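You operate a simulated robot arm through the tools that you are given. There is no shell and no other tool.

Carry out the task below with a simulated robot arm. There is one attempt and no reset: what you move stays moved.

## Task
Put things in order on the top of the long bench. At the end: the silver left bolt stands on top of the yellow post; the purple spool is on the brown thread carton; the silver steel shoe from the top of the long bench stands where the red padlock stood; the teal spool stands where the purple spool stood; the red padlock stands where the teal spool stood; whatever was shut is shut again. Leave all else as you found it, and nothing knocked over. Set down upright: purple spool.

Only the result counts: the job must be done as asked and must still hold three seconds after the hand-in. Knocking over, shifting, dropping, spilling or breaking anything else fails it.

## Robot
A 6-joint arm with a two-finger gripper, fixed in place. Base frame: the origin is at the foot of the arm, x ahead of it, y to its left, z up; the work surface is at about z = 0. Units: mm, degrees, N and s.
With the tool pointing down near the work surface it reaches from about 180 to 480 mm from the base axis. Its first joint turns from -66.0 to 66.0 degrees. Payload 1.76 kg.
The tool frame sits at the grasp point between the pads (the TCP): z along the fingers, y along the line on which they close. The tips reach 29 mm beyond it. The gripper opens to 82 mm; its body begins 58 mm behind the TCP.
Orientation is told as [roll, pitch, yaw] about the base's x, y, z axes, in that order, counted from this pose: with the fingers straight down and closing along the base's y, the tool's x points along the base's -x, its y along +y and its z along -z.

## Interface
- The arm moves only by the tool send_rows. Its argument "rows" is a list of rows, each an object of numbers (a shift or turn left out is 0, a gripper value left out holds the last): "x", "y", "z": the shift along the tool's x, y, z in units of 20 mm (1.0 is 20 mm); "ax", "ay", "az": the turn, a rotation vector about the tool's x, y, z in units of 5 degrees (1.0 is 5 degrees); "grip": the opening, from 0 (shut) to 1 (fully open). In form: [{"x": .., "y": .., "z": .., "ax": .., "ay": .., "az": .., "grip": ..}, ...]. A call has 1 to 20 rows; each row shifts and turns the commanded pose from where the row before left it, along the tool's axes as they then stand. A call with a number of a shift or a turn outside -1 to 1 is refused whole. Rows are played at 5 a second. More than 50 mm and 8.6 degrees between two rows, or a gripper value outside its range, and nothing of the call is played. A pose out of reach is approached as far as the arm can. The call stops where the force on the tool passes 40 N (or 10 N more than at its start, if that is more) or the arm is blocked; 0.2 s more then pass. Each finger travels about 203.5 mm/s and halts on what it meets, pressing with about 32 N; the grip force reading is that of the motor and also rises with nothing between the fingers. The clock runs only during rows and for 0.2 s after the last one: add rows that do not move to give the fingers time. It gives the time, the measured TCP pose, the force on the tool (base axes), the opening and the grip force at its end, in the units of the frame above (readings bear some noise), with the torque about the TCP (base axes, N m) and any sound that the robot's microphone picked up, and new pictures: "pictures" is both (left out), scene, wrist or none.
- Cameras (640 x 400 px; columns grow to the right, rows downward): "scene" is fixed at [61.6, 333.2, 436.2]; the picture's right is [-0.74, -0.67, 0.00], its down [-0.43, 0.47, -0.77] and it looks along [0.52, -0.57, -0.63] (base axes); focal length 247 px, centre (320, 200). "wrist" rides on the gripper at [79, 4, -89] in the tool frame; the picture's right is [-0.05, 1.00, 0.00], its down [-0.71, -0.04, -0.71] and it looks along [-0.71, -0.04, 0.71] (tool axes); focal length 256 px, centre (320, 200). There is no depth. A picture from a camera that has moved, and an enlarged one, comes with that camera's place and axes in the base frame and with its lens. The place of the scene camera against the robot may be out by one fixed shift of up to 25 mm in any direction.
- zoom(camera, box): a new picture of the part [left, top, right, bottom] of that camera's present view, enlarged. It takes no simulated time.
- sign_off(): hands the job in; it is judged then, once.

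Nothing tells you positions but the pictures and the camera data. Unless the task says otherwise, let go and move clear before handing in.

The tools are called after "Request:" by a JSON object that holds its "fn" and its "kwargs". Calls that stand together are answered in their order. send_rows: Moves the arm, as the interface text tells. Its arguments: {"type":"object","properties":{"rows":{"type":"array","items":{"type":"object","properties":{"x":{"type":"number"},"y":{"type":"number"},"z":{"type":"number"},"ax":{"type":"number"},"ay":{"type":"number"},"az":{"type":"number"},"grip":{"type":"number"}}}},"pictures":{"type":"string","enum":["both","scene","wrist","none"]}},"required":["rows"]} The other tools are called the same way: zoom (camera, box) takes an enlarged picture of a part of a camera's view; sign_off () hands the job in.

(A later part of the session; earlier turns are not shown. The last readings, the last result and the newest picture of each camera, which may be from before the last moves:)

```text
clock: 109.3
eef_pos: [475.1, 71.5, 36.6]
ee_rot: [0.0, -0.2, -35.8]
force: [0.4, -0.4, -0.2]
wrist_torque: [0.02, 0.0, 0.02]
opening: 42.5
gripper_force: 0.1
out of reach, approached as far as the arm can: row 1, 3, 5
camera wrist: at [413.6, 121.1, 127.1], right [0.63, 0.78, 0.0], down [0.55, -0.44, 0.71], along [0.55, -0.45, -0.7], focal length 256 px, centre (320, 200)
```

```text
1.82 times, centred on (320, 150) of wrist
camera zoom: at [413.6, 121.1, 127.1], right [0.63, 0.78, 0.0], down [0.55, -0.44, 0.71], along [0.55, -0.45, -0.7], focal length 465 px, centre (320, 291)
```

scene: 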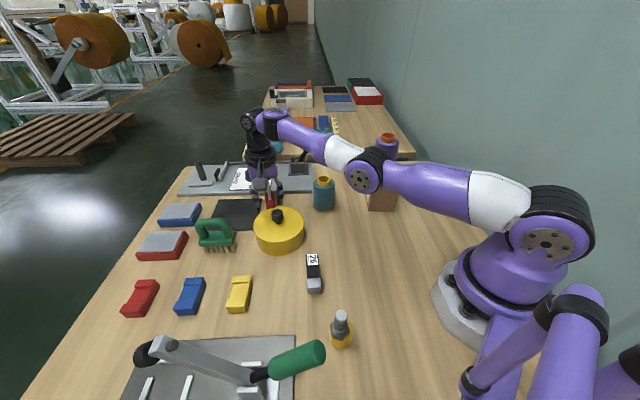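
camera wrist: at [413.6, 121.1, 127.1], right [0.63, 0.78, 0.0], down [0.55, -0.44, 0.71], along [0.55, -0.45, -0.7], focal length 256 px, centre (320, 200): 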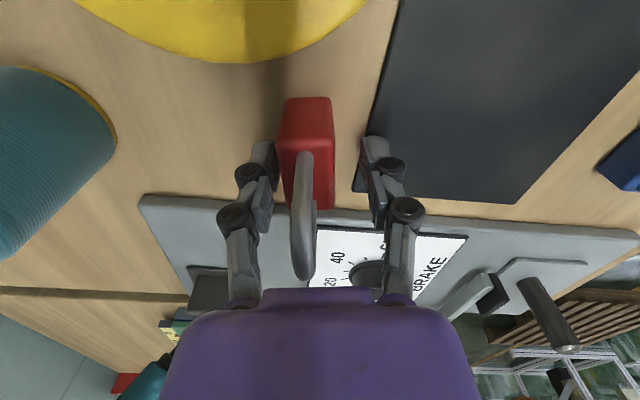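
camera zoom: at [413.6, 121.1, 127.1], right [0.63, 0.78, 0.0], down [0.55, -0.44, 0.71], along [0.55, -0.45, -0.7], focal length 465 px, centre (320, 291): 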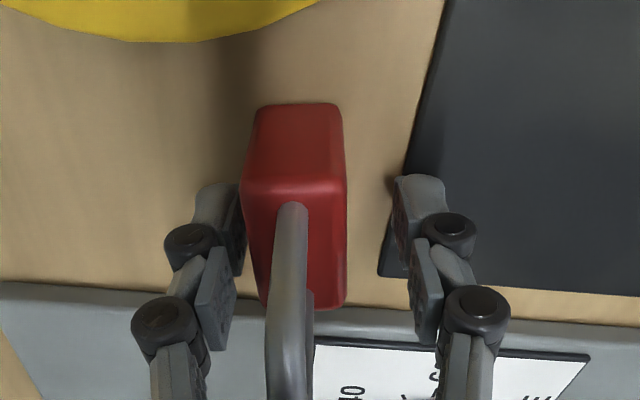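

The arm drifted a few mm near its reach limit (TCP now ~5 mm too far and ~5 mm to the side). Correcting with a small inward move.

Request:
{"fn": "send_rows", "kwargs": {"rows": [{"x": 0.13, "y": -0.115}, {"x": 0.125, "y": -0.115}, {}]}}

Request:
{"fn": "zoom", "kwargs": {"camera": "wrist", "box": [220, 40, 420, 260]}}

```text
clock: 110.1
eef_pos: [467.7, 68.6, 37.6]
ee_rot: [-0.1, -0.2, -35.8]
force: [-0.2, 0.2, 0.0]
wrist_torque: [0.01, 0.0, -0.03]
opening: 42.7
gripper_force: 0.0
camera wrist: at [406.0, 119.8, 128.0], right [0.63, 0.78, 0.0], down [0.55, -0.44, 0.71], along [0.55, -0.45, -0.7], focal length 256 px, centre (320, 200)
```

scene: 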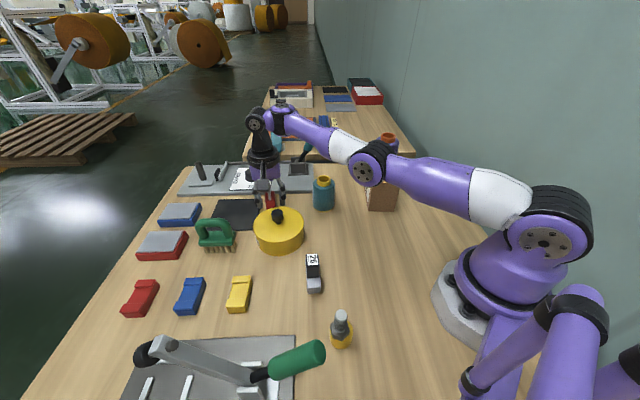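
wrist: 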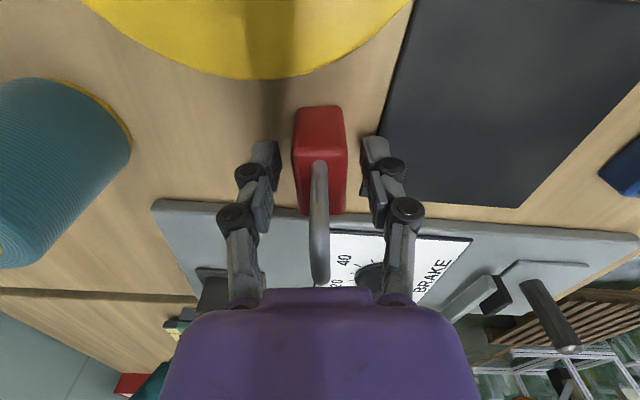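

```text
1.82 times, centred on (320, 150) of wrist
camera zoom: at [406.0, 119.8, 128.0], right [0.63, 0.78, 0.0], down [0.55, -0.44, 0.71], along [0.55, -0.45, -0.7], focal length 465 px, centre (320, 291)
```

zoom: 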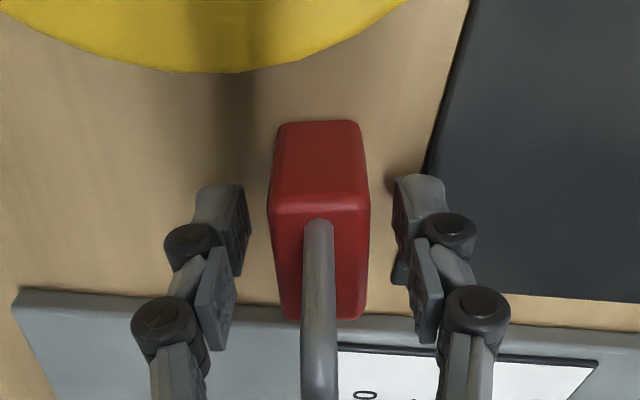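

Centred on the padlock now. Closing gently and lifting a little to verify the grip.

Request:
{"fn": "send_rows", "kwargs": {"rows": [{"grip": 0.4}, {"grip": 0.3}, {"grip": 0.15}, {"grip": 0}, {}, {}]}}

Request:
{"fn": "zoom", "kwargs": {"camera": "wrist", "box": [220, 40, 420, 260]}}

```text
clock: 111.5
eef_pos: [468.0, 70.3, 37.2]
ee_rot: [-0.1, -0.1, -35.9]
force: [0.0, 0.9, 1.5]
wrist_torque: [0.05, 0.0, 0.02]
opening: 23.1
gripper_force: 32.1
camera wrist: at [406.1, 119.9, 128.1], right [0.63, 0.78, 0.0], down [0.55, -0.44, 0.71], along [0.55, -0.45, -0.7], focal length 256 px, centre (320, 200)
```

scene: 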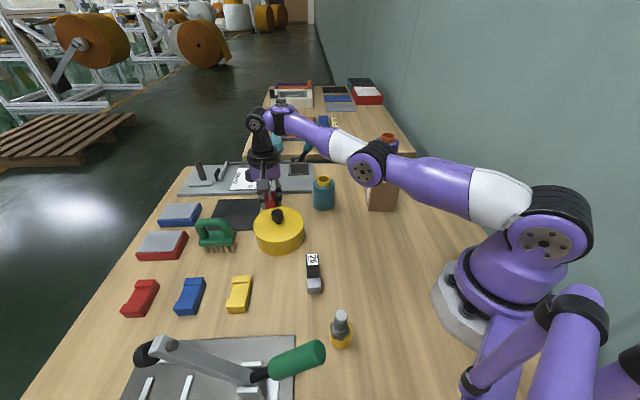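
wrist: 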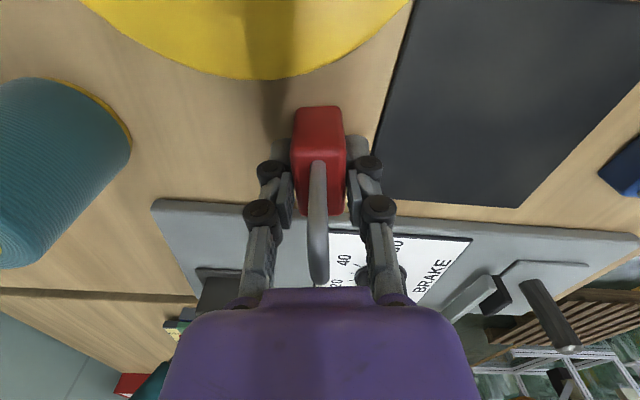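

```text
1.82 times, centred on (320, 150) of wrist
camera zoom: at [406.1, 119.9, 128.1], right [0.63, 0.78, 0.0], down [0.55, -0.44, 0.71], along [0.55, -0.45, -0.7], focal length 465 px, centre (320, 291)
```

zoom: 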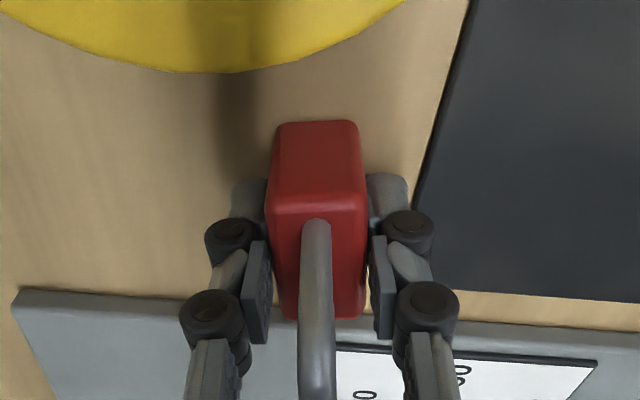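

Request:
{"fn": "send_rows", "kwargs": {"rows": [{"z": -0.2}, {"z": -0.25}, {"z": -0.25}, {"z": -0.3}, {"x": 0.357, "y": -0.352, "z": -0.6}, {"x": 0.357, "y": -0.352, "z": -0.6}, {"x": 0.357, "y": -0.352, "z": -0.6}, {"x": 0.357, "y": -0.352, "z": -0.6}, {"x": 0.357, "y": -0.352, "z": -0.6}, {}]}}

```text
clock: 113.7
eef_pos: [418.5, 64.2, 118.3]
ee_rot: [-0.2, 0.0, -35.9]
force: [0.6, 0.0, -1.6]
wrist_torque: [0.0, -0.01, 0.01]
opening: 22.9
gripper_force: 32.6
camera wrist: at [357.9, 113.5, 209.0], right [0.63, 0.78, 0.0], down [0.55, -0.44, 0.71], along [0.55, -0.45, -0.71], focal length 256 px, centre (320, 200)
```

scene: 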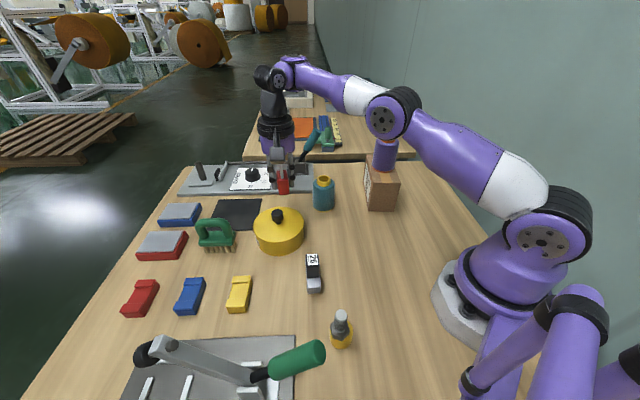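
wrist: 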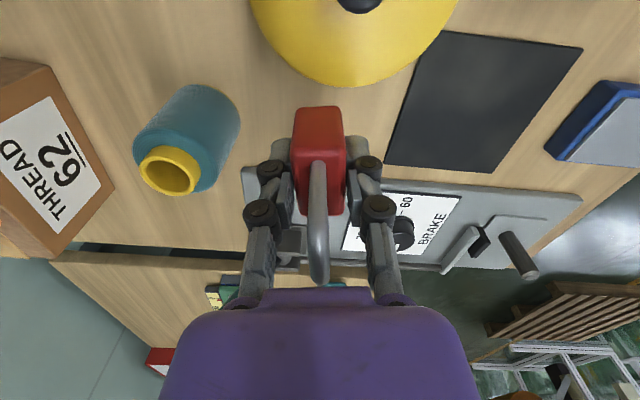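

Request:
{"fn": "send_rows", "kwargs": {"rows": [{"x": 0.684, "y": -0.886}, {"x": 0.684, "y": -0.886}, {"x": 0.684, "y": -0.886}, {"x": 0.684, "y": -0.886}, {"x": 0.684, "y": -0.886}, {}]}}

```text
clock: 115.1
eef_pos: [400.7, 43.6, 163.1]
ee_rot: [-0.2, -0.2, -36.0]
force: [0.4, 0.3, -0.3]
wrist_torque: [-0.01, 0.01, -0.01]
opening: 23.1
gripper_force: 31.8
out of reach, approached as far as the arm can: row 1, 2, 3, 4, 5
camera wrist: at [338.5, 93.5, 253.7], right [0.63, 0.78, 0.0], down [0.55, -0.44, 0.71], along [0.55, -0.45, -0.71], focal length 256 px, centre (320, 200)
```

scene: 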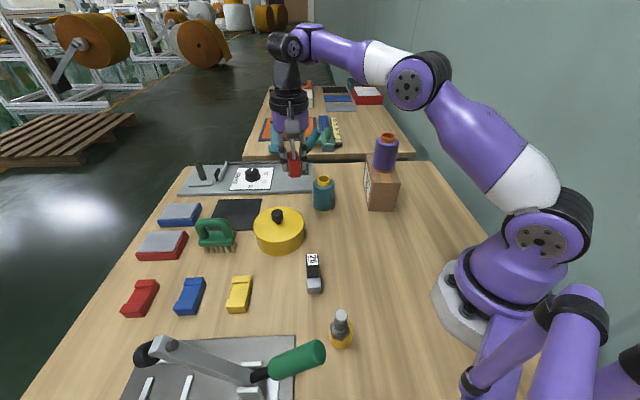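
wrist: 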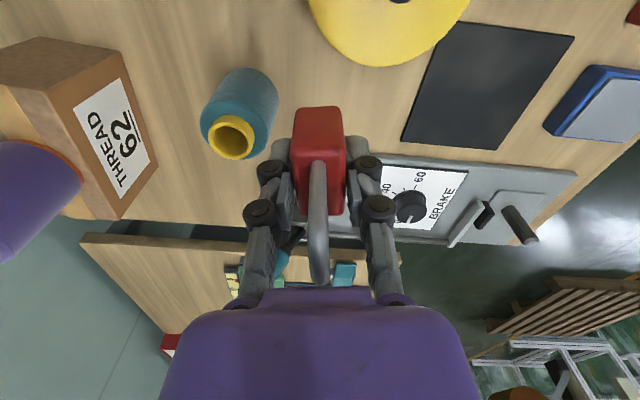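

The arm hit its odd singular zone again (it rose instead of moving in). As before, moving inward and downward together should free it.

Request:
{"fn": "send_rows", "kwargs": {"rows": [{"x": 0.52, "y": -0.47, "z": 0.7}, {"x": 0.52, "y": -0.47, "z": 0.7}, {}], "pictures": "scene"}}

```text
clock: 115.9
eef_pos: [404.3, 44.5, 155.6]
ee_rot: [-0.2, -0.1, -35.9]
force: [-0.1, -0.7, -0.2]
wrist_torque: [0.03, 0.01, 0.01]
opening: 23.1
gripper_force: 31.6
out of reach, approached as far as the arm can: row 1, 2
```

scene: 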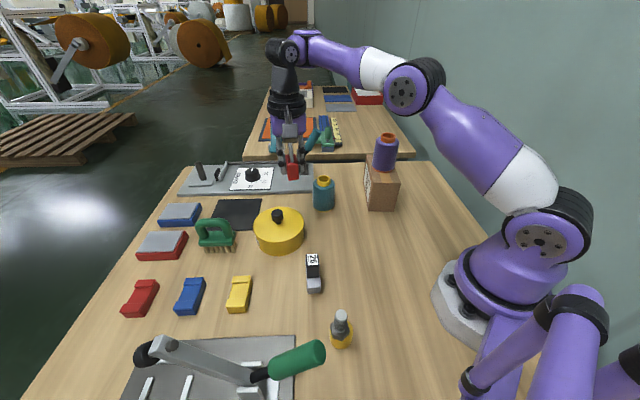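

The arm seems to have flipped its elbow past straight when it was stretched out to the padlock. I'll raise it until it straightens, then come in and down to regain the normal posture.

Request:
{"fn": "send_rows", "kwargs": {"rows": [{"z": -1}, {"z": -1}, {"z": -1}, {"z": -1}, {}], "pictures": "scene"}}

```text
clock: 117.1
eef_pos: [405.5, 44.1, 236.2]
ee_rot: [-0.1, -0.2, -36.0]
force: [-0.3, -0.4, -1.2]
wrist_torque: [0.0, -0.05, 0.0]
opening: 22.8
gripper_force: 31.7
```

scene: 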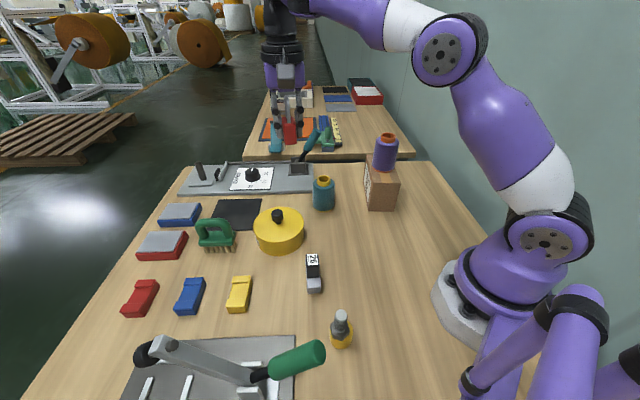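

Request:
{"fn": "send_rows", "kwargs": {"rows": [{"z": -0.7}, {"z": -0.7}, {}], "pictures": "none"}}

```text
clock: 117.9
eef_pos: [404.1, 44.4, 264.3]
ee_rot: [-0.1, -0.2, -35.9]
force: [-1.0, -0.3, -0.5]
wrist_torque: [0.01, 0.0, 0.01]
opening: 23.0
gripper_force: 31.7
```

Request:
{"fn": "send_rows", "kwargs": {"rows": [{"z": -0.5}, {"z": -0.5}, {"z": -0.5}, {}], "pictures": "scene"}}

```text
clock: 118.9
eef_pos: [392.9, 42.9, 289.1]
ee_rot: [-0.1, -0.2, -36.0]
force: [0.2, 0.3, -1.1]
wrist_torque: [0.03, -0.04, -0.02]
opening: 22.8
gripper_force: 31.9
out of reach, approached as far as the arm can: row 2, 3
```

scene: 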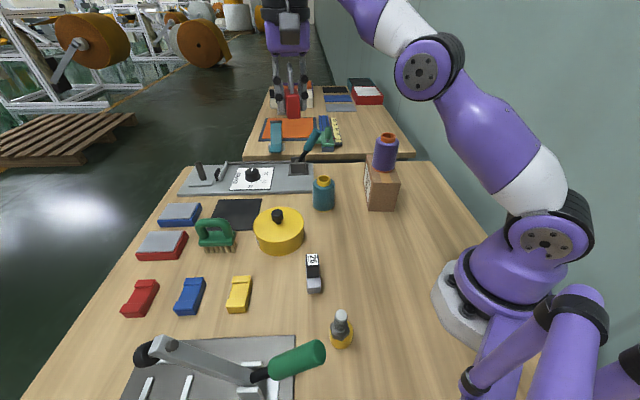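

The arm is straight now. Coming inward and down together.

Request:
{"fn": "send_rows", "kwargs": {"rows": [{"x": 0.75, "y": -0.68, "z": 1}, {"x": 0.75, "y": -0.68, "z": 1}, {}], "pictures": "scene"}}

```text
clock: 119.7
eef_pos: [352.5, 40.7, 248.8]
ee_rot: [-0.1, -0.1, -35.8]
force: [-1.0, -0.2, -1.3]
wrist_torque: [0.02, 0.01, -0.02]
opening: 23.0
gripper_force: 31.8
```

scene: 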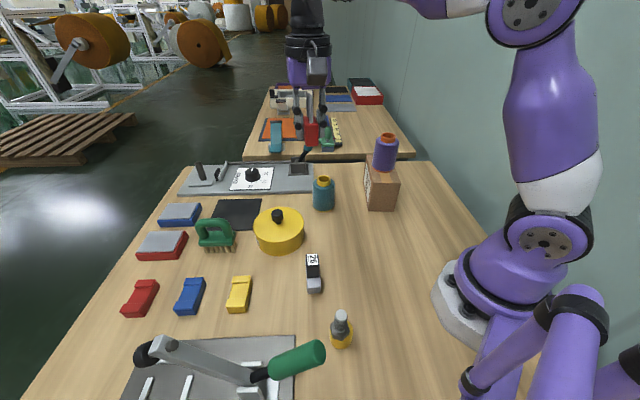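

Back in the normal posture with the padlock still held. Heading to the teal spool's old spot and lowering.

Request:
{"fn": "send_rows", "kwargs": {"rows": [{"x": 0.1725, "y": -0.19, "z": 0.93}, {"x": 0.1725, "y": -0.19, "z": 0.93}, {"x": 0.1725, "y": -0.19, "z": 0.93}, {"x": 0.1725, "y": -0.19, "z": 0.93}, {"x": 0.1725, "y": -0.19, "z": 0.93}, {"x": 0.1725, "y": -0.19, "z": 0.93}, {"x": 0.1725, "y": -0.19, "z": 0.93}, {"x": 0.1725, "y": -0.19, "z": 0.93}, {}]}}

```text
clock: 121.7
eef_pos: [313.0, 28.6, 100.7]
ee_rot: [-0.2, -0.2, -35.9]
force: [-0.1, 0.0, 0.1]
wrist_torque: [0.0, 0.01, -0.03]
opening: 23.0
gripper_force: 31.9
camera wrist: at [252.0, 78.7, 190.8], right [0.63, 0.78, 0.0], down [0.55, -0.44, 0.71], along [0.55, -0.45, -0.7], focal length 256 px, centre (320, 200)
```

scene: 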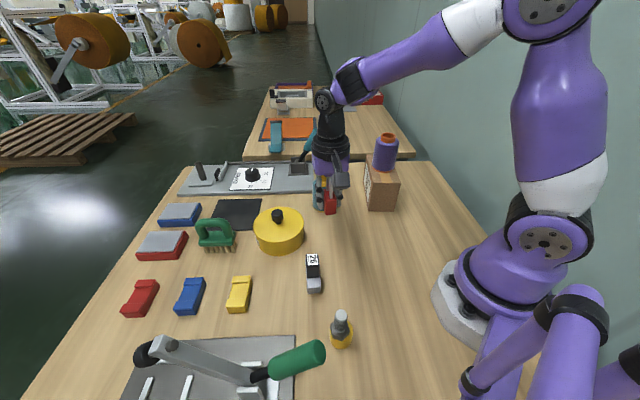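
wrist: 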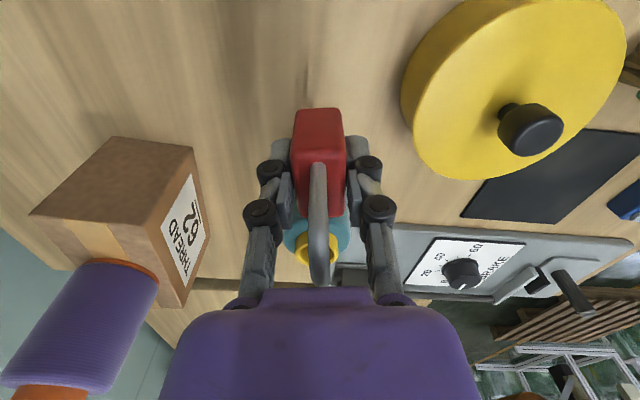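

Request:
{"fn": "send_rows", "kwargs": {"rows": [{"x": 0.15, "y": 0.106}, {"z": 0.8}, {"z": 0.8}, {"z": 0.7}, {"z": 0.5}, {}], "pictures": "none"}}

```text
clock: 123.1
eef_pos: [311.2, 33.6, 43.5]
ee_rot: [-0.1, -0.2, -36.0]
force: [-0.9, 0.0, -0.5]
wrist_torque: [0.01, 0.01, -0.03]
opening: 23.2
gripper_force: 32.0
```

Request:
{"fn": "send_rows", "kwargs": {"rows": [{"z": 0.12}, {"z": 0.08}, {}], "pictures": "none"}}

```text
clock: 123.9
eef_pos: [311.5, 32.4, 39.2]
ee_rot: [0.0, -0.1, -35.9]
force: [0.8, 0.4, -0.6]
wrist_torque: [-0.02, -0.02, 0.03]
opening: 23.1
gripper_force: 32.5
```

Request:
{"fn": "send_rows", "kwargs": {"rows": [{"z": 0.05}, {"z": 0.05}, {}], "pictures": "wrist"}}

```text
clock: 124.7
eef_pos: [311.7, 32.3, 36.6]
ee_rot: [0.0, -0.2, -35.9]
force: [-0.3, -0.2, -0.7]
wrist_torque: [0.01, -0.02, -0.02]
opening: 23.4
gripper_force: 32.7
camera wrist: at [250.4, 82.4, 128.2], right [0.63, 0.78, 0.0], down [0.55, -0.44, 0.71], along [0.55, -0.45, -0.7], focal length 256 px, centre (320, 200)
```

wrist: 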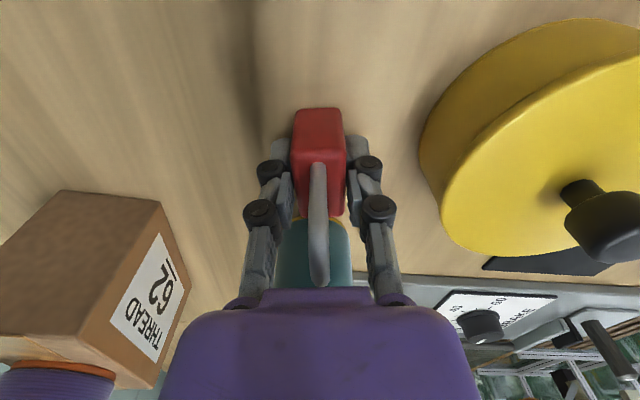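

Request:
{"fn": "send_rows", "kwargs": {"rows": [{"z": 0.05}, {}], "pictures": "none"}}

```text
clock: 125.3
eef_pos: [312.2, 32.7, 37.8]
ee_rot: [-0.1, -0.2, -36.0]
force: [-6.0, -1.3, 22.4]
wrist_torque: [0.04, 0.22, -0.01]
opening: 22.9
gripper_force: 32.4
```

Contact made. Easing slightly, releasing the padlock and rising straight up.

Request:
{"fn": "send_rows", "kwargs": {"rows": [{"z": -0.04}, {"grip": 0.3}, {"grip": 0.35}, {"grip": 0.45}, {"grip": 0.55}, {}, {"z": -0.4}, {"z": -0.7}, {"z": -0.9}, {"z": -0.9}, {"z": -0.9}, {"z": -0.9}, {}]}}

Request:
{"fn": "zoom", "kwargs": {"camera": "scene", "box": [220, 140, 420, 265]}}

```text
clock: 128.1
eef_pos: [312.6, 33.5, 132.8]
ee_rot: [-0.1, -0.1, -35.9]
force: [0.8, -0.2, 0.4]
wrist_torque: [0.0, 0.01, 0.01]
opening: 45.0
gripper_force: 0.1
camera wrist: at [250.9, 83.7, 222.1], right [0.63, 0.78, 0.0], down [0.55, -0.44, 0.71], along [0.55, -0.45, -0.7], focal length 256 px, centre (320, 200)
```

scene: 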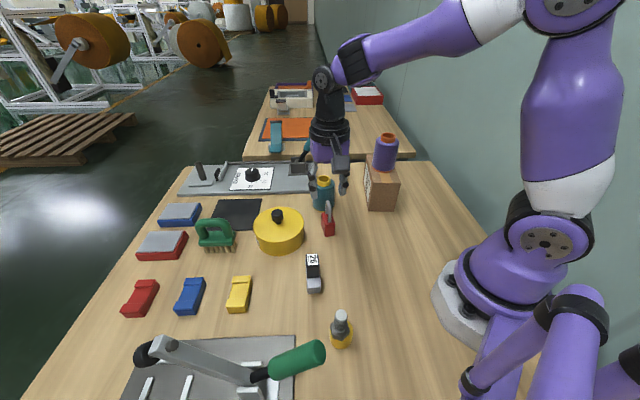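
wrist: 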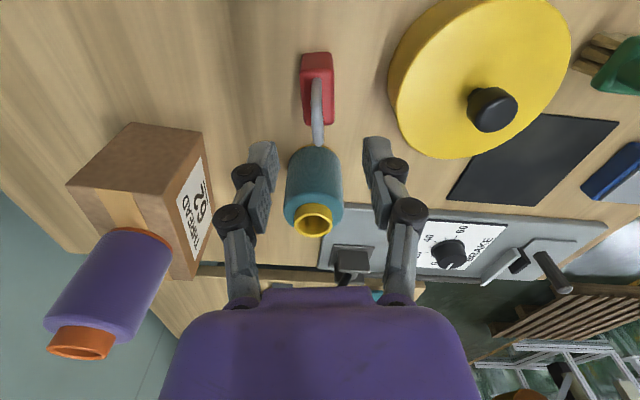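

```text
3.20 times, centred on (320, 202) of scene
camera zoom: at [61.6, 333.2, 436.2], right [-0.74, -0.67, 0.0], down [-0.43, 0.47, -0.77], along [0.52, -0.57, -0.63], focal length 789 px, centre (320, 192)
```

zoom: 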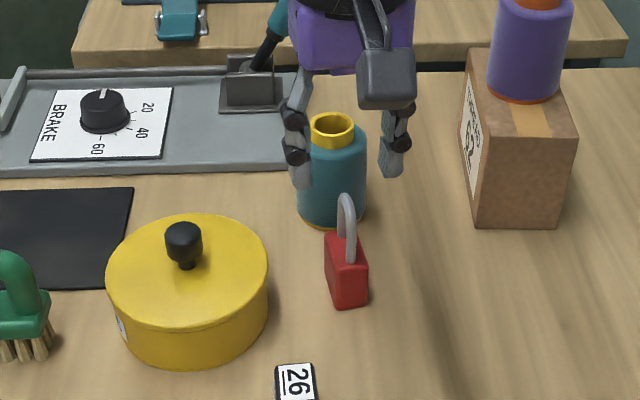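

The padlock stands where the teal spool was. Next the steel shoe: I'll yaw to 48.5° (fingers closing along its length on the black riser) and hover above it.

Request:
{"fn": "send_rows", "kwargs": {"rows": [{"z": -0.6, "az": -1, "grip": 0.8}, {"z": -0.6, "az": -1}, {"z": -0.6, "az": -1}, {"az": -1}, {"az": -1}, {"az": -1}, {"az": -1}, {"az": -1}, {"az": -1}, {"az": -1}, {"az": -1}, {"az": -1}, {"az": -1}, {"az": -1}, {"az": -1}, {"az": -1}, {"az": -0.9}, {}], "pictures": "none"}}

Request:
{"fn": "send_rows", "kwargs": {"rows": [{"x": -0.319, "y": 0.96}, {"x": -0.319, "y": 0.96}, {"x": -0.319, "y": 0.96}, {"x": -0.319, "y": 0.96}, {"x": -0.319, "y": 0.96}, {"x": -0.319, "y": 0.96}, {"x": -0.319, "y": 0.96}, {}]}}

```text
clock: 131.9
eef_pos: [311.7, 31.8, 168.7]
ee_rot: [-0.2, 0.2, 48.6]
force: [-0.6, -0.1, 1.0]
wrist_torque: [-0.02, -0.01, 0.0]
opening: 65.7
gripper_force: 0.1
```

```text
clock: 133.7
eef_pos: [241.4, 154.8, 167.2]
ee_rot: [-0.2, 0.1, 48.6]
force: [0.3, 0.2, 0.7]
wrist_torque: [-0.03, -0.03, -0.02]
opening: 65.6
gripper_force: 0.2
camera wrist: at [186.8, 98.5, 258.1], right [-0.71, 0.7, 0.0], down [0.49, 0.51, 0.71], along [0.5, 0.5, -0.71], focal length 256 px, centre (320, 200)
```

scene: 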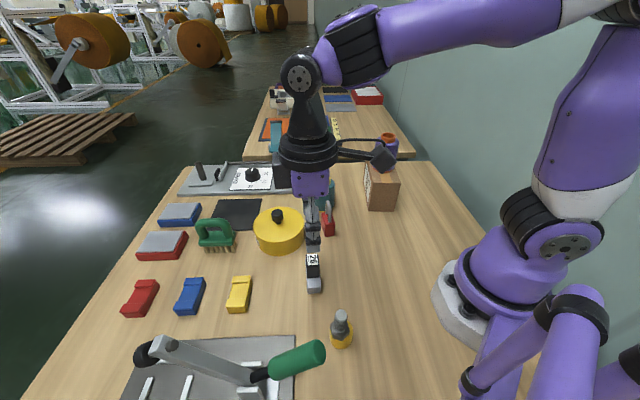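
wrist: 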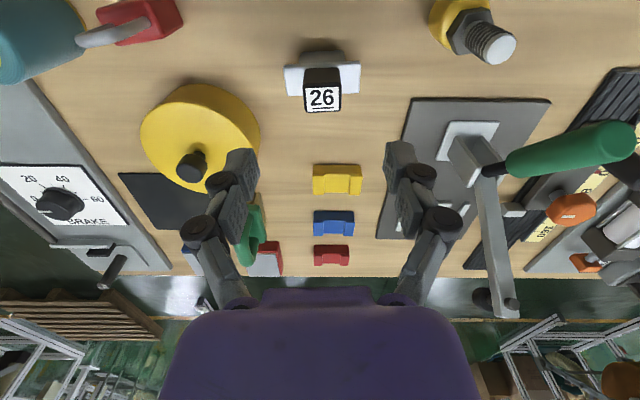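

Request:
{"fn": "zoom", "kwargs": {"camera": "wrist", "box": [270, 20, 380, 130]}}

Request:
{"fn": "zoom", "kwargs": {"camera": "scene", "box": [280, 230, 350, 310]}}

```text
3.64 times, centred on (325, 75) of wrist
camera zoom: at [186.8, 98.5, 258.1], right [-0.71, 0.7, 0.0], down [0.49, 0.51, 0.71], along [0.5, 0.5, -0.71], focal length 931 px, centre (302, 654)
```

zoom: 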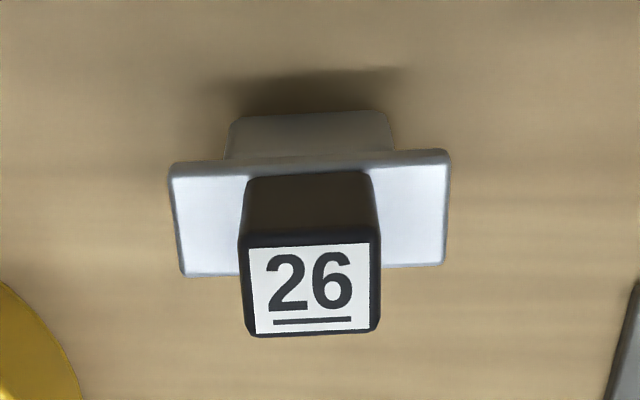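

```text
5.00 times, centred on (315, 270) of scene
camera zoom: at [61.6, 333.2, 436.2], right [-0.74, -0.67, 0.0], down [-0.43, 0.47, -0.77], along [0.52, -0.57, -0.63], focal length 1233 px, centre (345, -150)
```

zoom: 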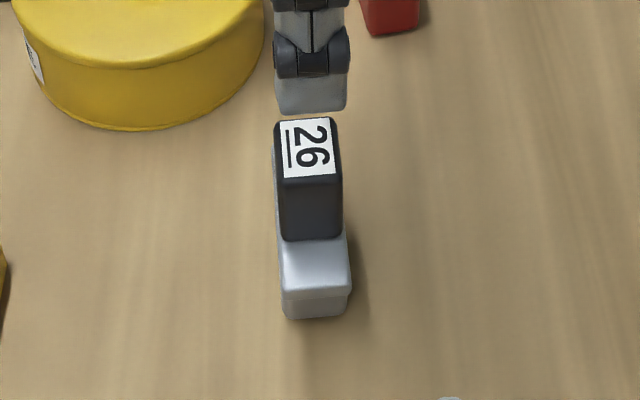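

Request:
{"fn": "send_rows", "kwargs": {"rows": [{"y": 0.095, "z": 0.8}, {"z": 0.9}, {"z": 0.9}, {"z": 0.9}, {"z": 0.8}, {"z": 0.57}, {}]}}

Request:
{"fn": "zoom", "kwargs": {"camera": "wrist", "box": [220, 60, 420, 240]}}

```text
clock: 135.3
eef_pos: [239.8, 156.1, 69.5]
ee_rot: [-0.3, 0.1, 48.6]
force: [0.1, 0.0, 0.1]
wrist_torque: [-0.02, 0.03, 0.02]
opening: 65.7
gripper_force: 0.2
camera wrist: at [184.2, 99.2, 160.4], right [-0.71, 0.7, 0.0], down [0.49, 0.51, 0.71], along [0.5, 0.5, -0.71], focal length 256 px, centre (320, 200)
```

scene: 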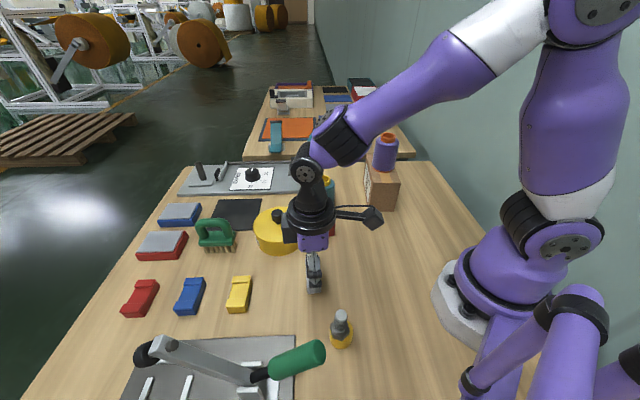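
wrist: 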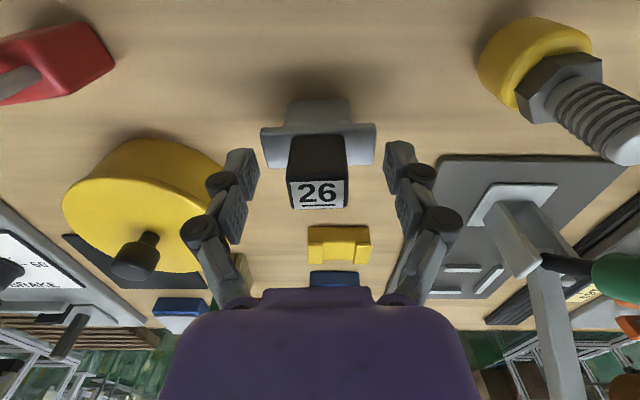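

```text
2.22 times, centred on (320, 150) of wrist
camera zoom: at [184.2, 99.2, 160.4], right [-0.71, 0.7, 0.0], down [0.49, 0.51, 0.71], along [0.5, 0.5, -0.71], focal length 569 px, centre (320, 311)
```

zoom: 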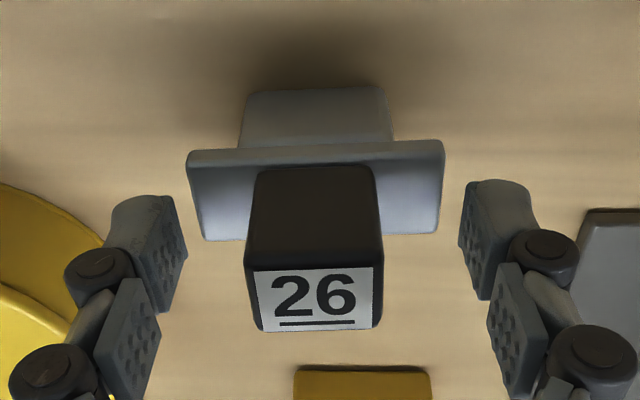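

Request:
{"fn": "send_rows", "kwargs": {"rows": [{"grip": 0.6}, {"grip": 0.45}, {"grip": 0.3}, {"grip": 0.15}, {"grip": 0}, {}, {}]}}

Request:
{"fn": "zoom", "kwargs": {"camera": "wrist", "box": [220, 60, 420, 240]}}

```text
clock: 136.9
eef_pos: [238.5, 155.8, 69.8]
ee_rot: [-0.3, 0.0, 48.6]
force: [1.5, -1.9, 5.3]
wrist_torque: [-0.07, -0.08, 0.01]
opening: 27.4
gripper_force: 31.8
camera wrist: at [184.3, 99.3, 160.7], right [-0.71, 0.7, 0.0], down [0.49, 0.51, 0.71], along [0.5, 0.5, -0.71], focal length 256 px, centre (320, 200)
```

scene: 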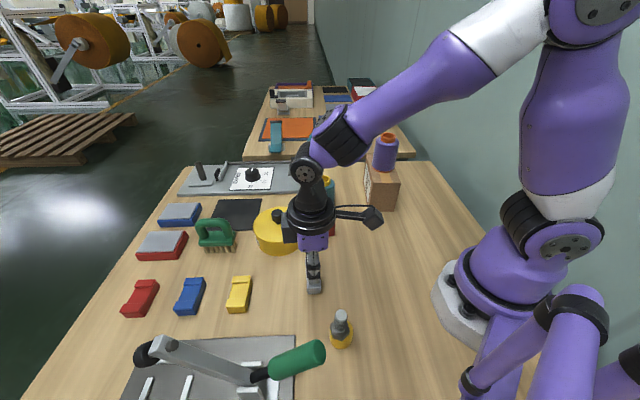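
wrist: 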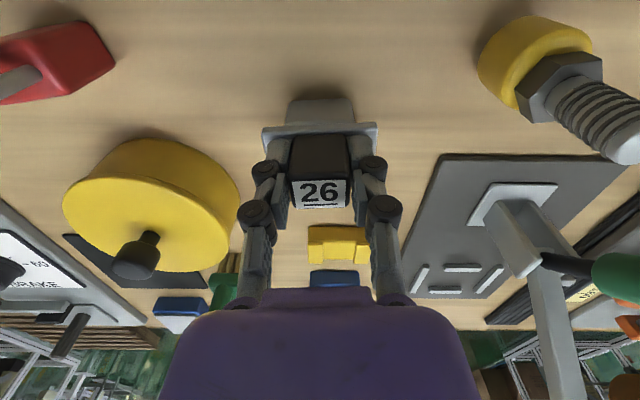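

```text
2.22 times, centred on (320, 150) of wrist
camera zoom: at [184.3, 99.3, 160.7], right [-0.71, 0.7, 0.0], down [0.49, 0.51, 0.71], along [0.5, 0.5, -0.71], focal length 569 px, centre (320, 311)
```

zoom: 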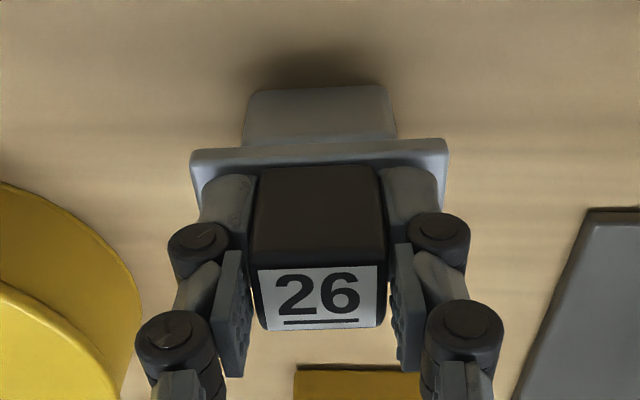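

Request:
{"fn": "send_rows", "kwargs": {"rows": [{"z": -0.15}, {"z": -0.2}, {"z": -0.25}, {"z": -0.3}, {}]}}

```text
clock: 138.1
eef_pos: [240.0, 154.7, 88.7]
ee_rot: [-0.2, 0.2, 48.6]
force: [-0.7, 0.2, -1.8]
wrist_torque: [-0.03, -0.01, 0.02]
opening: 27.3
gripper_force: 31.6
camera wrist: at [183.6, 99.3, 178.9], right [-0.71, 0.7, 0.0], down [0.49, 0.51, 0.71], along [0.5, 0.5, -0.71], focal length 256 px, centre (320, 200)
```

scene: 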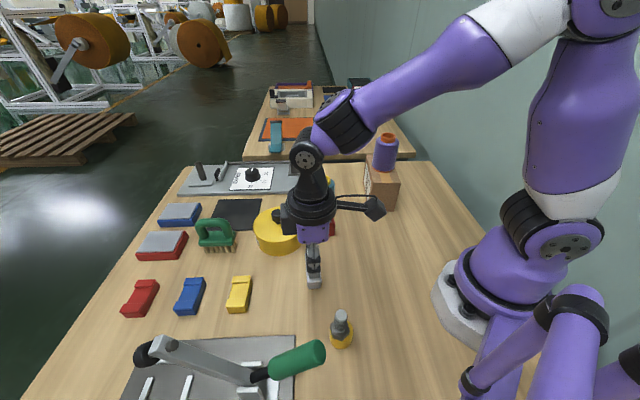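
wrist: 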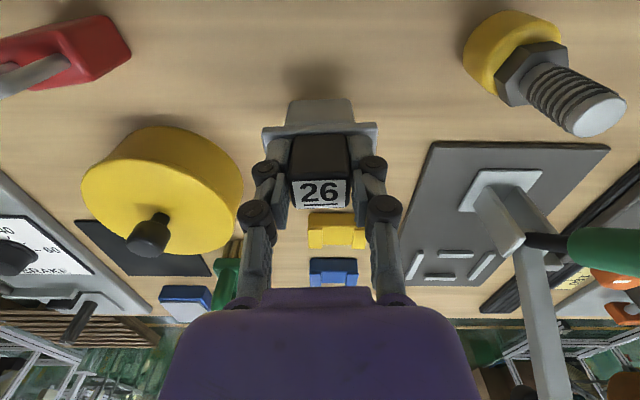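

The shoe is held well. Raising it high and carrying it over the tin toward the padlock's old spot, staying well inside the reach limit.

Request:
{"fn": "send_rows", "kwargs": {"rows": [{"z": -0.6}, {"z": -0.9}, {"z": -0.9}, {"z": -0.9}, {"z": -0.9}, {"z": -0.9}, {"x": -0.327, "y": -0.934}, {"x": -0.327, "y": -0.934}, {"x": -0.327, "y": -0.934}, {"x": -0.327, "y": -0.934}, {"x": -0.327, "y": -0.934}, {"x": -0.327, "y": -0.934}, {"x": -0.327, "y": -0.934}, {"x": -0.327, "y": -0.934}, {"x": -0.327, "y": -0.934}, {}]}}

```text
clock: 141.5
eef_pos: [404.1, 90.6, 190.6]
ee_rot: [-0.2, 0.1, 48.6]
force: [0.6, -0.4, -1.3]
wrist_torque: [-0.01, -0.03, -0.01]
opening: 27.4
gripper_force: 31.7
camera wrist: at [348.3, 34.2, 281.2], right [-0.71, 0.7, 0.0], down [0.49, 0.51, 0.71], along [0.5, 0.5, -0.71], focal length 256 px, centre (320, 200)
```

scene: 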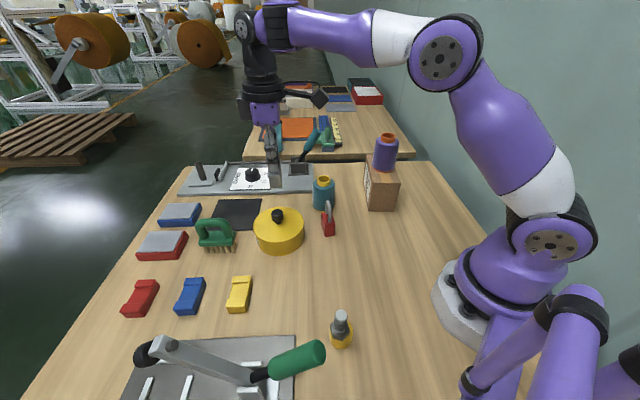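
wrist: 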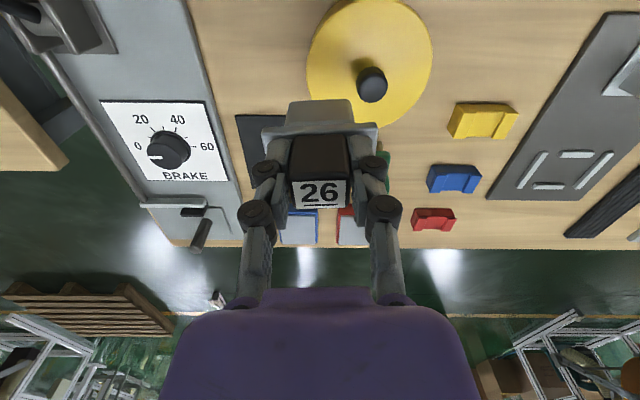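

Request:
{"fn": "send_rows", "kwargs": {"rows": [{"az": -0.54}, {"az": -0.54}, {"x": -0.191, "y": -0.575, "z": 0.885}, {"x": -0.191, "y": -0.575, "z": 0.885}, {"x": -0.191, "y": -0.575, "z": 0.885}, {"x": -0.191, "y": -0.575, "z": 0.885}, {}]}}

```text
clock: 143.1
eef_pos: [451.0, 75.0, 119.2]
ee_rot: [-0.1, 0.0, 54.0]
force: [-0.3, -0.2, -3.3]
wrist_torque: [0.01, -0.03, 0.02]
opening: 27.3
gripper_force: 32.3
camera wrist: at [400.9, 13.0, 210.2], right [-0.78, 0.63, 0.0], down [0.44, 0.55, 0.71], along [0.45, 0.55, -0.71], focal length 256 px, centre (320, 200)
```

scene: 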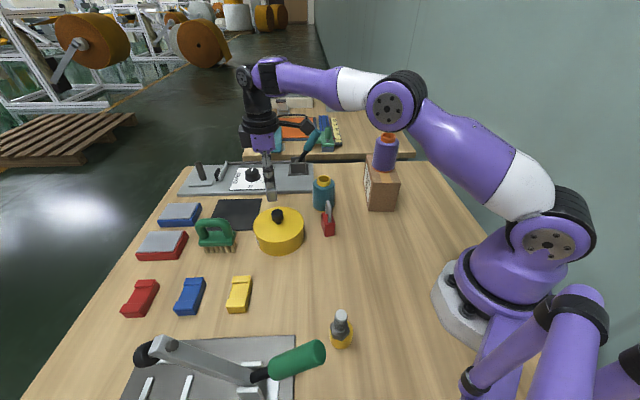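
wrist: 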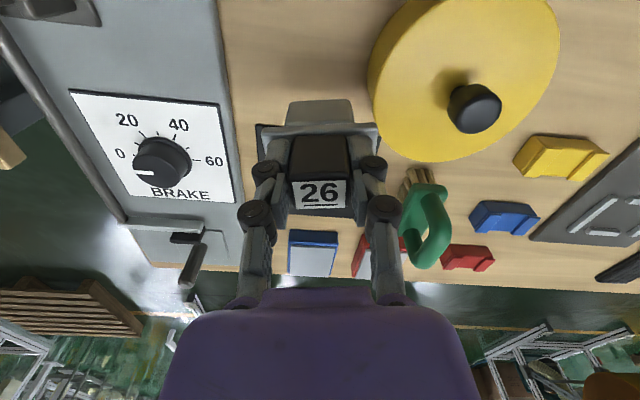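

Request:
{"fn": "send_rows", "kwargs": {"rows": [{"x": -0.105, "y": -0.274, "z": 0.525}, {"x": -0.105, "y": -0.274, "z": 0.525}, {"x": -0.105, "y": -0.274, "z": 0.525}, {}]}}

Request:
{"fn": "zoom", "kwargs": {"camera": "wrist", "box": [180, 0, 460, 220]}}

Request:
{"fn": "zoom", "kwargs": {"camera": "scene", "box": [220, 150, 320, 230]}}

```text
clock: 144.1
eef_pos: [468.5, 70.4, 88.1]
ee_rot: [-0.2, 0.2, 53.9]
force: [0.4, 0.3, -1.5]
wrist_torque: [0.01, 0.0, 0.0]
opening: 27.4
gripper_force: 32.0
camera wrist: at [418.0, 7.1, 178.9], right [-0.78, 0.63, 0.0], down [0.44, 0.55, 0.71], along [0.45, 0.55, -0.71], focal length 256 px, centre (320, 200)
```

scene: 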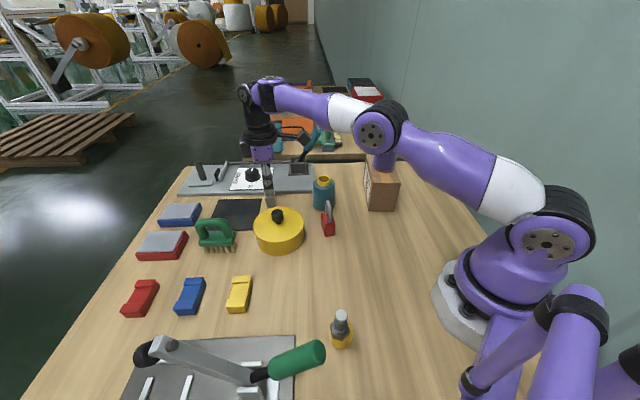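
wrist: 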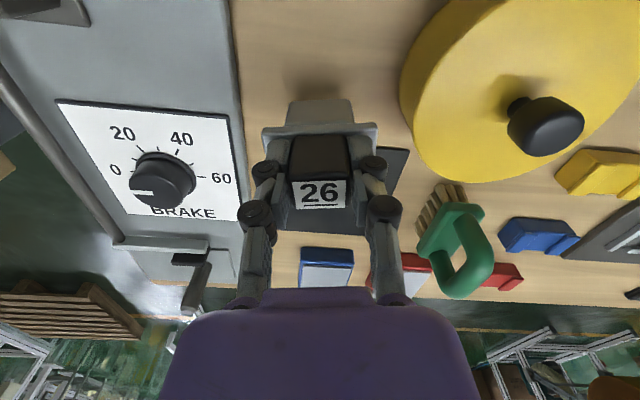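

```text
1.82 times, centred on (320, 110) of wrist
camera zoom: at [418.0, 7.1, 178.9], right [-0.78, 0.63, 0.0], down [0.44, 0.55, 0.71], along [0.45, 0.55, -0.71], focal length 465 px, centre (320, 364)
```

zoom: 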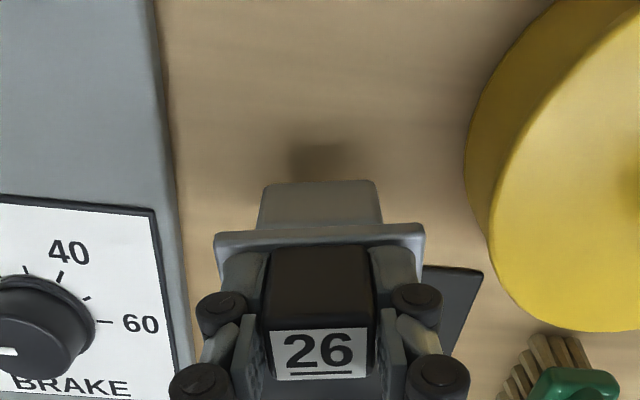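

```text
5.00 times, centred on (270, 190) of scene
camera zoom: at [61.6, 333.2, 436.2], right [-0.74, -0.67, 0.0], down [-0.43, 0.47, -0.77], along [0.52, -0.57, -0.63], focal length 1233 px, centre (570, 250)
```

zoom: 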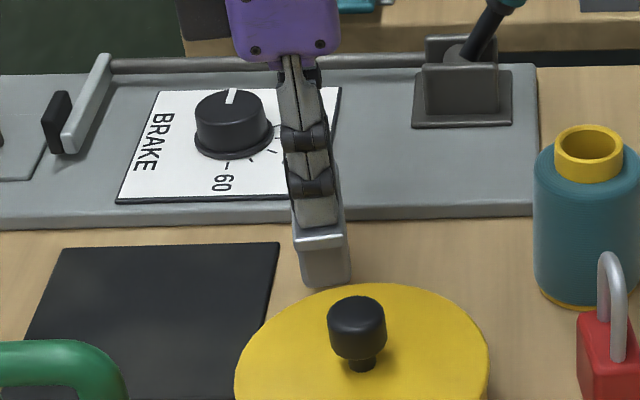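

Request:
{"fn": "send_rows", "kwargs": {"rows": [{"z": 0.3}, {"z": 0.3}, {"z": 0.15}, {}], "pictures": "none"}}

```text
clock: 145.1
eef_pos: [468.3, 69.1, 74.2]
ee_rot: [-0.3, 0.1, 54.0]
force: [0.2, 0.2, -2.7]
wrist_torque: [0.02, 0.02, 0.05]
opening: 27.3
gripper_force: 31.3
```

Request:
{"fn": "send_rows", "kwargs": {"rows": [{"z": 0.1}, {"z": 0.05}, {}], "pictures": "none"}}

```text
clock: 145.9
eef_pos: [466.2, 67.7, 70.5]
ee_rot: [-0.1, 0.0, 54.0]
force: [0.5, 0.8, -1.7]
wrist_torque: [-0.02, 0.02, -0.04]
opening: 27.4
gripper_force: 31.9
```

Request:
{"fn": "send_rows", "kwargs": {"rows": [{"z": 0.05}, {}], "pictures": "none"}}

```text
clock: 146.5
eef_pos: [466.7, 69.6, 70.1]
ee_rot: [-0.1, 0.0, 54.0]
force: [-0.7, -0.5, -2.2]
wrist_torque: [0.02, 0.0, 0.04]
opening: 27.7
gripper_force: 32.1
```

Request:
{"fn": "send_rows", "kwargs": {"rows": [{"z": 0.05}, {}], "pictures": "wrist"}}

```text
clock: 147.1
eef_pos: [468.3, 68.7, 70.6]
ee_rot: [-0.2, 0.0, 54.0]
force: [-6.1, -3.4, 14.8]
wrist_torque: [-0.18, 0.36, 0.02]
opening: 27.3
gripper_force: 32.2
camera wrist: at [417.8, 7.9, 160.6], right [-0.78, 0.63, 0.0], down [0.44, 0.55, 0.71], along [0.45, 0.55, -0.71], focal length 256 px, centre (320, 200)
```

wrist: 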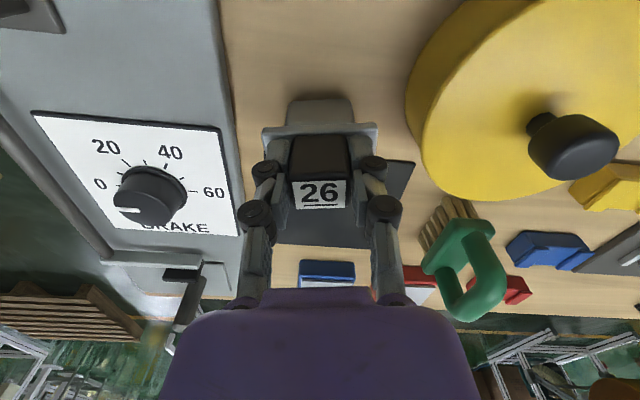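

The shoe is down where the padlock stood. Releasing, rising slightly, then backing the fingers out toward the robot before going up (to stay away from the reach limit).

Request:
{"fn": "send_rows", "kwargs": {"rows": [{"z": -0.03}, {"grip": 0.36}, {"grip": 0.4}, {"grip": 0.5}, {"grip": 0.6}, {}, {"z": -0.3}, {"z": -0.4}, {"x": 0.5}, {"x": 0.8}, {"x": 0.9}, {"x": 0.9, "z": -0.4}, {"x": 0.5, "z": -0.9}, {"z": -0.9}, {}]}}

Request:
{"fn": "zoom", "kwargs": {"camera": "scene", "box": [220, 140, 420, 265]}}

```text
clock: 150.3
eef_pos: [427.1, 11.9, 127.8]
ee_rot: [-0.2, 0.0, 54.0]
force: [0.6, 0.1, -0.3]
wrist_torque: [-0.01, -0.02, -0.03]
opening: 49.4
gripper_force: 0.1
camera wrist: at [377.0, -50.4, 218.4], right [-0.78, 0.63, 0.0], down [0.44, 0.55, 0.71], along [0.45, 0.55, -0.71], focal length 256 px, centre (320, 200)
```

scene: 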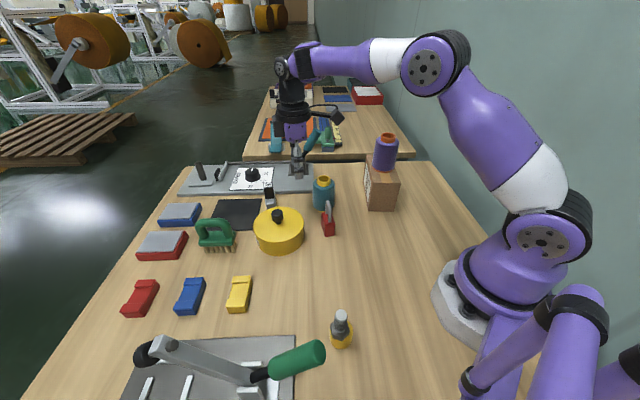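
wrist: 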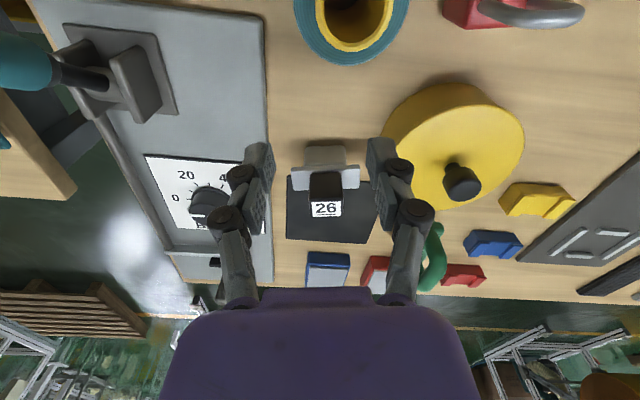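

```text
3.20 times, centred on (320, 202) of scene
camera zoom: at [61.6, 333.2, 436.2], right [-0.74, -0.67, 0.0], down [-0.43, 0.47, -0.77], along [0.52, -0.57, -0.63], focal length 789 px, centre (320, 192)
```

zoom: 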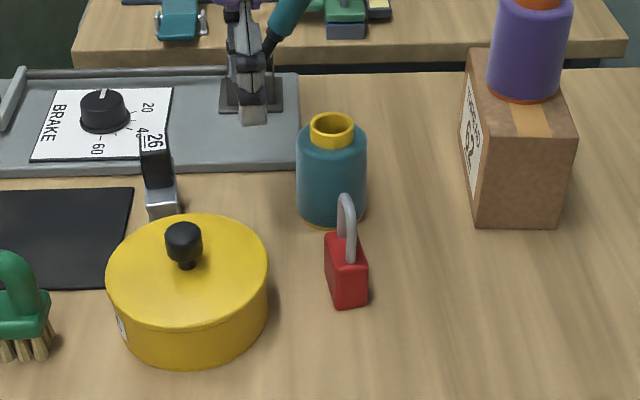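

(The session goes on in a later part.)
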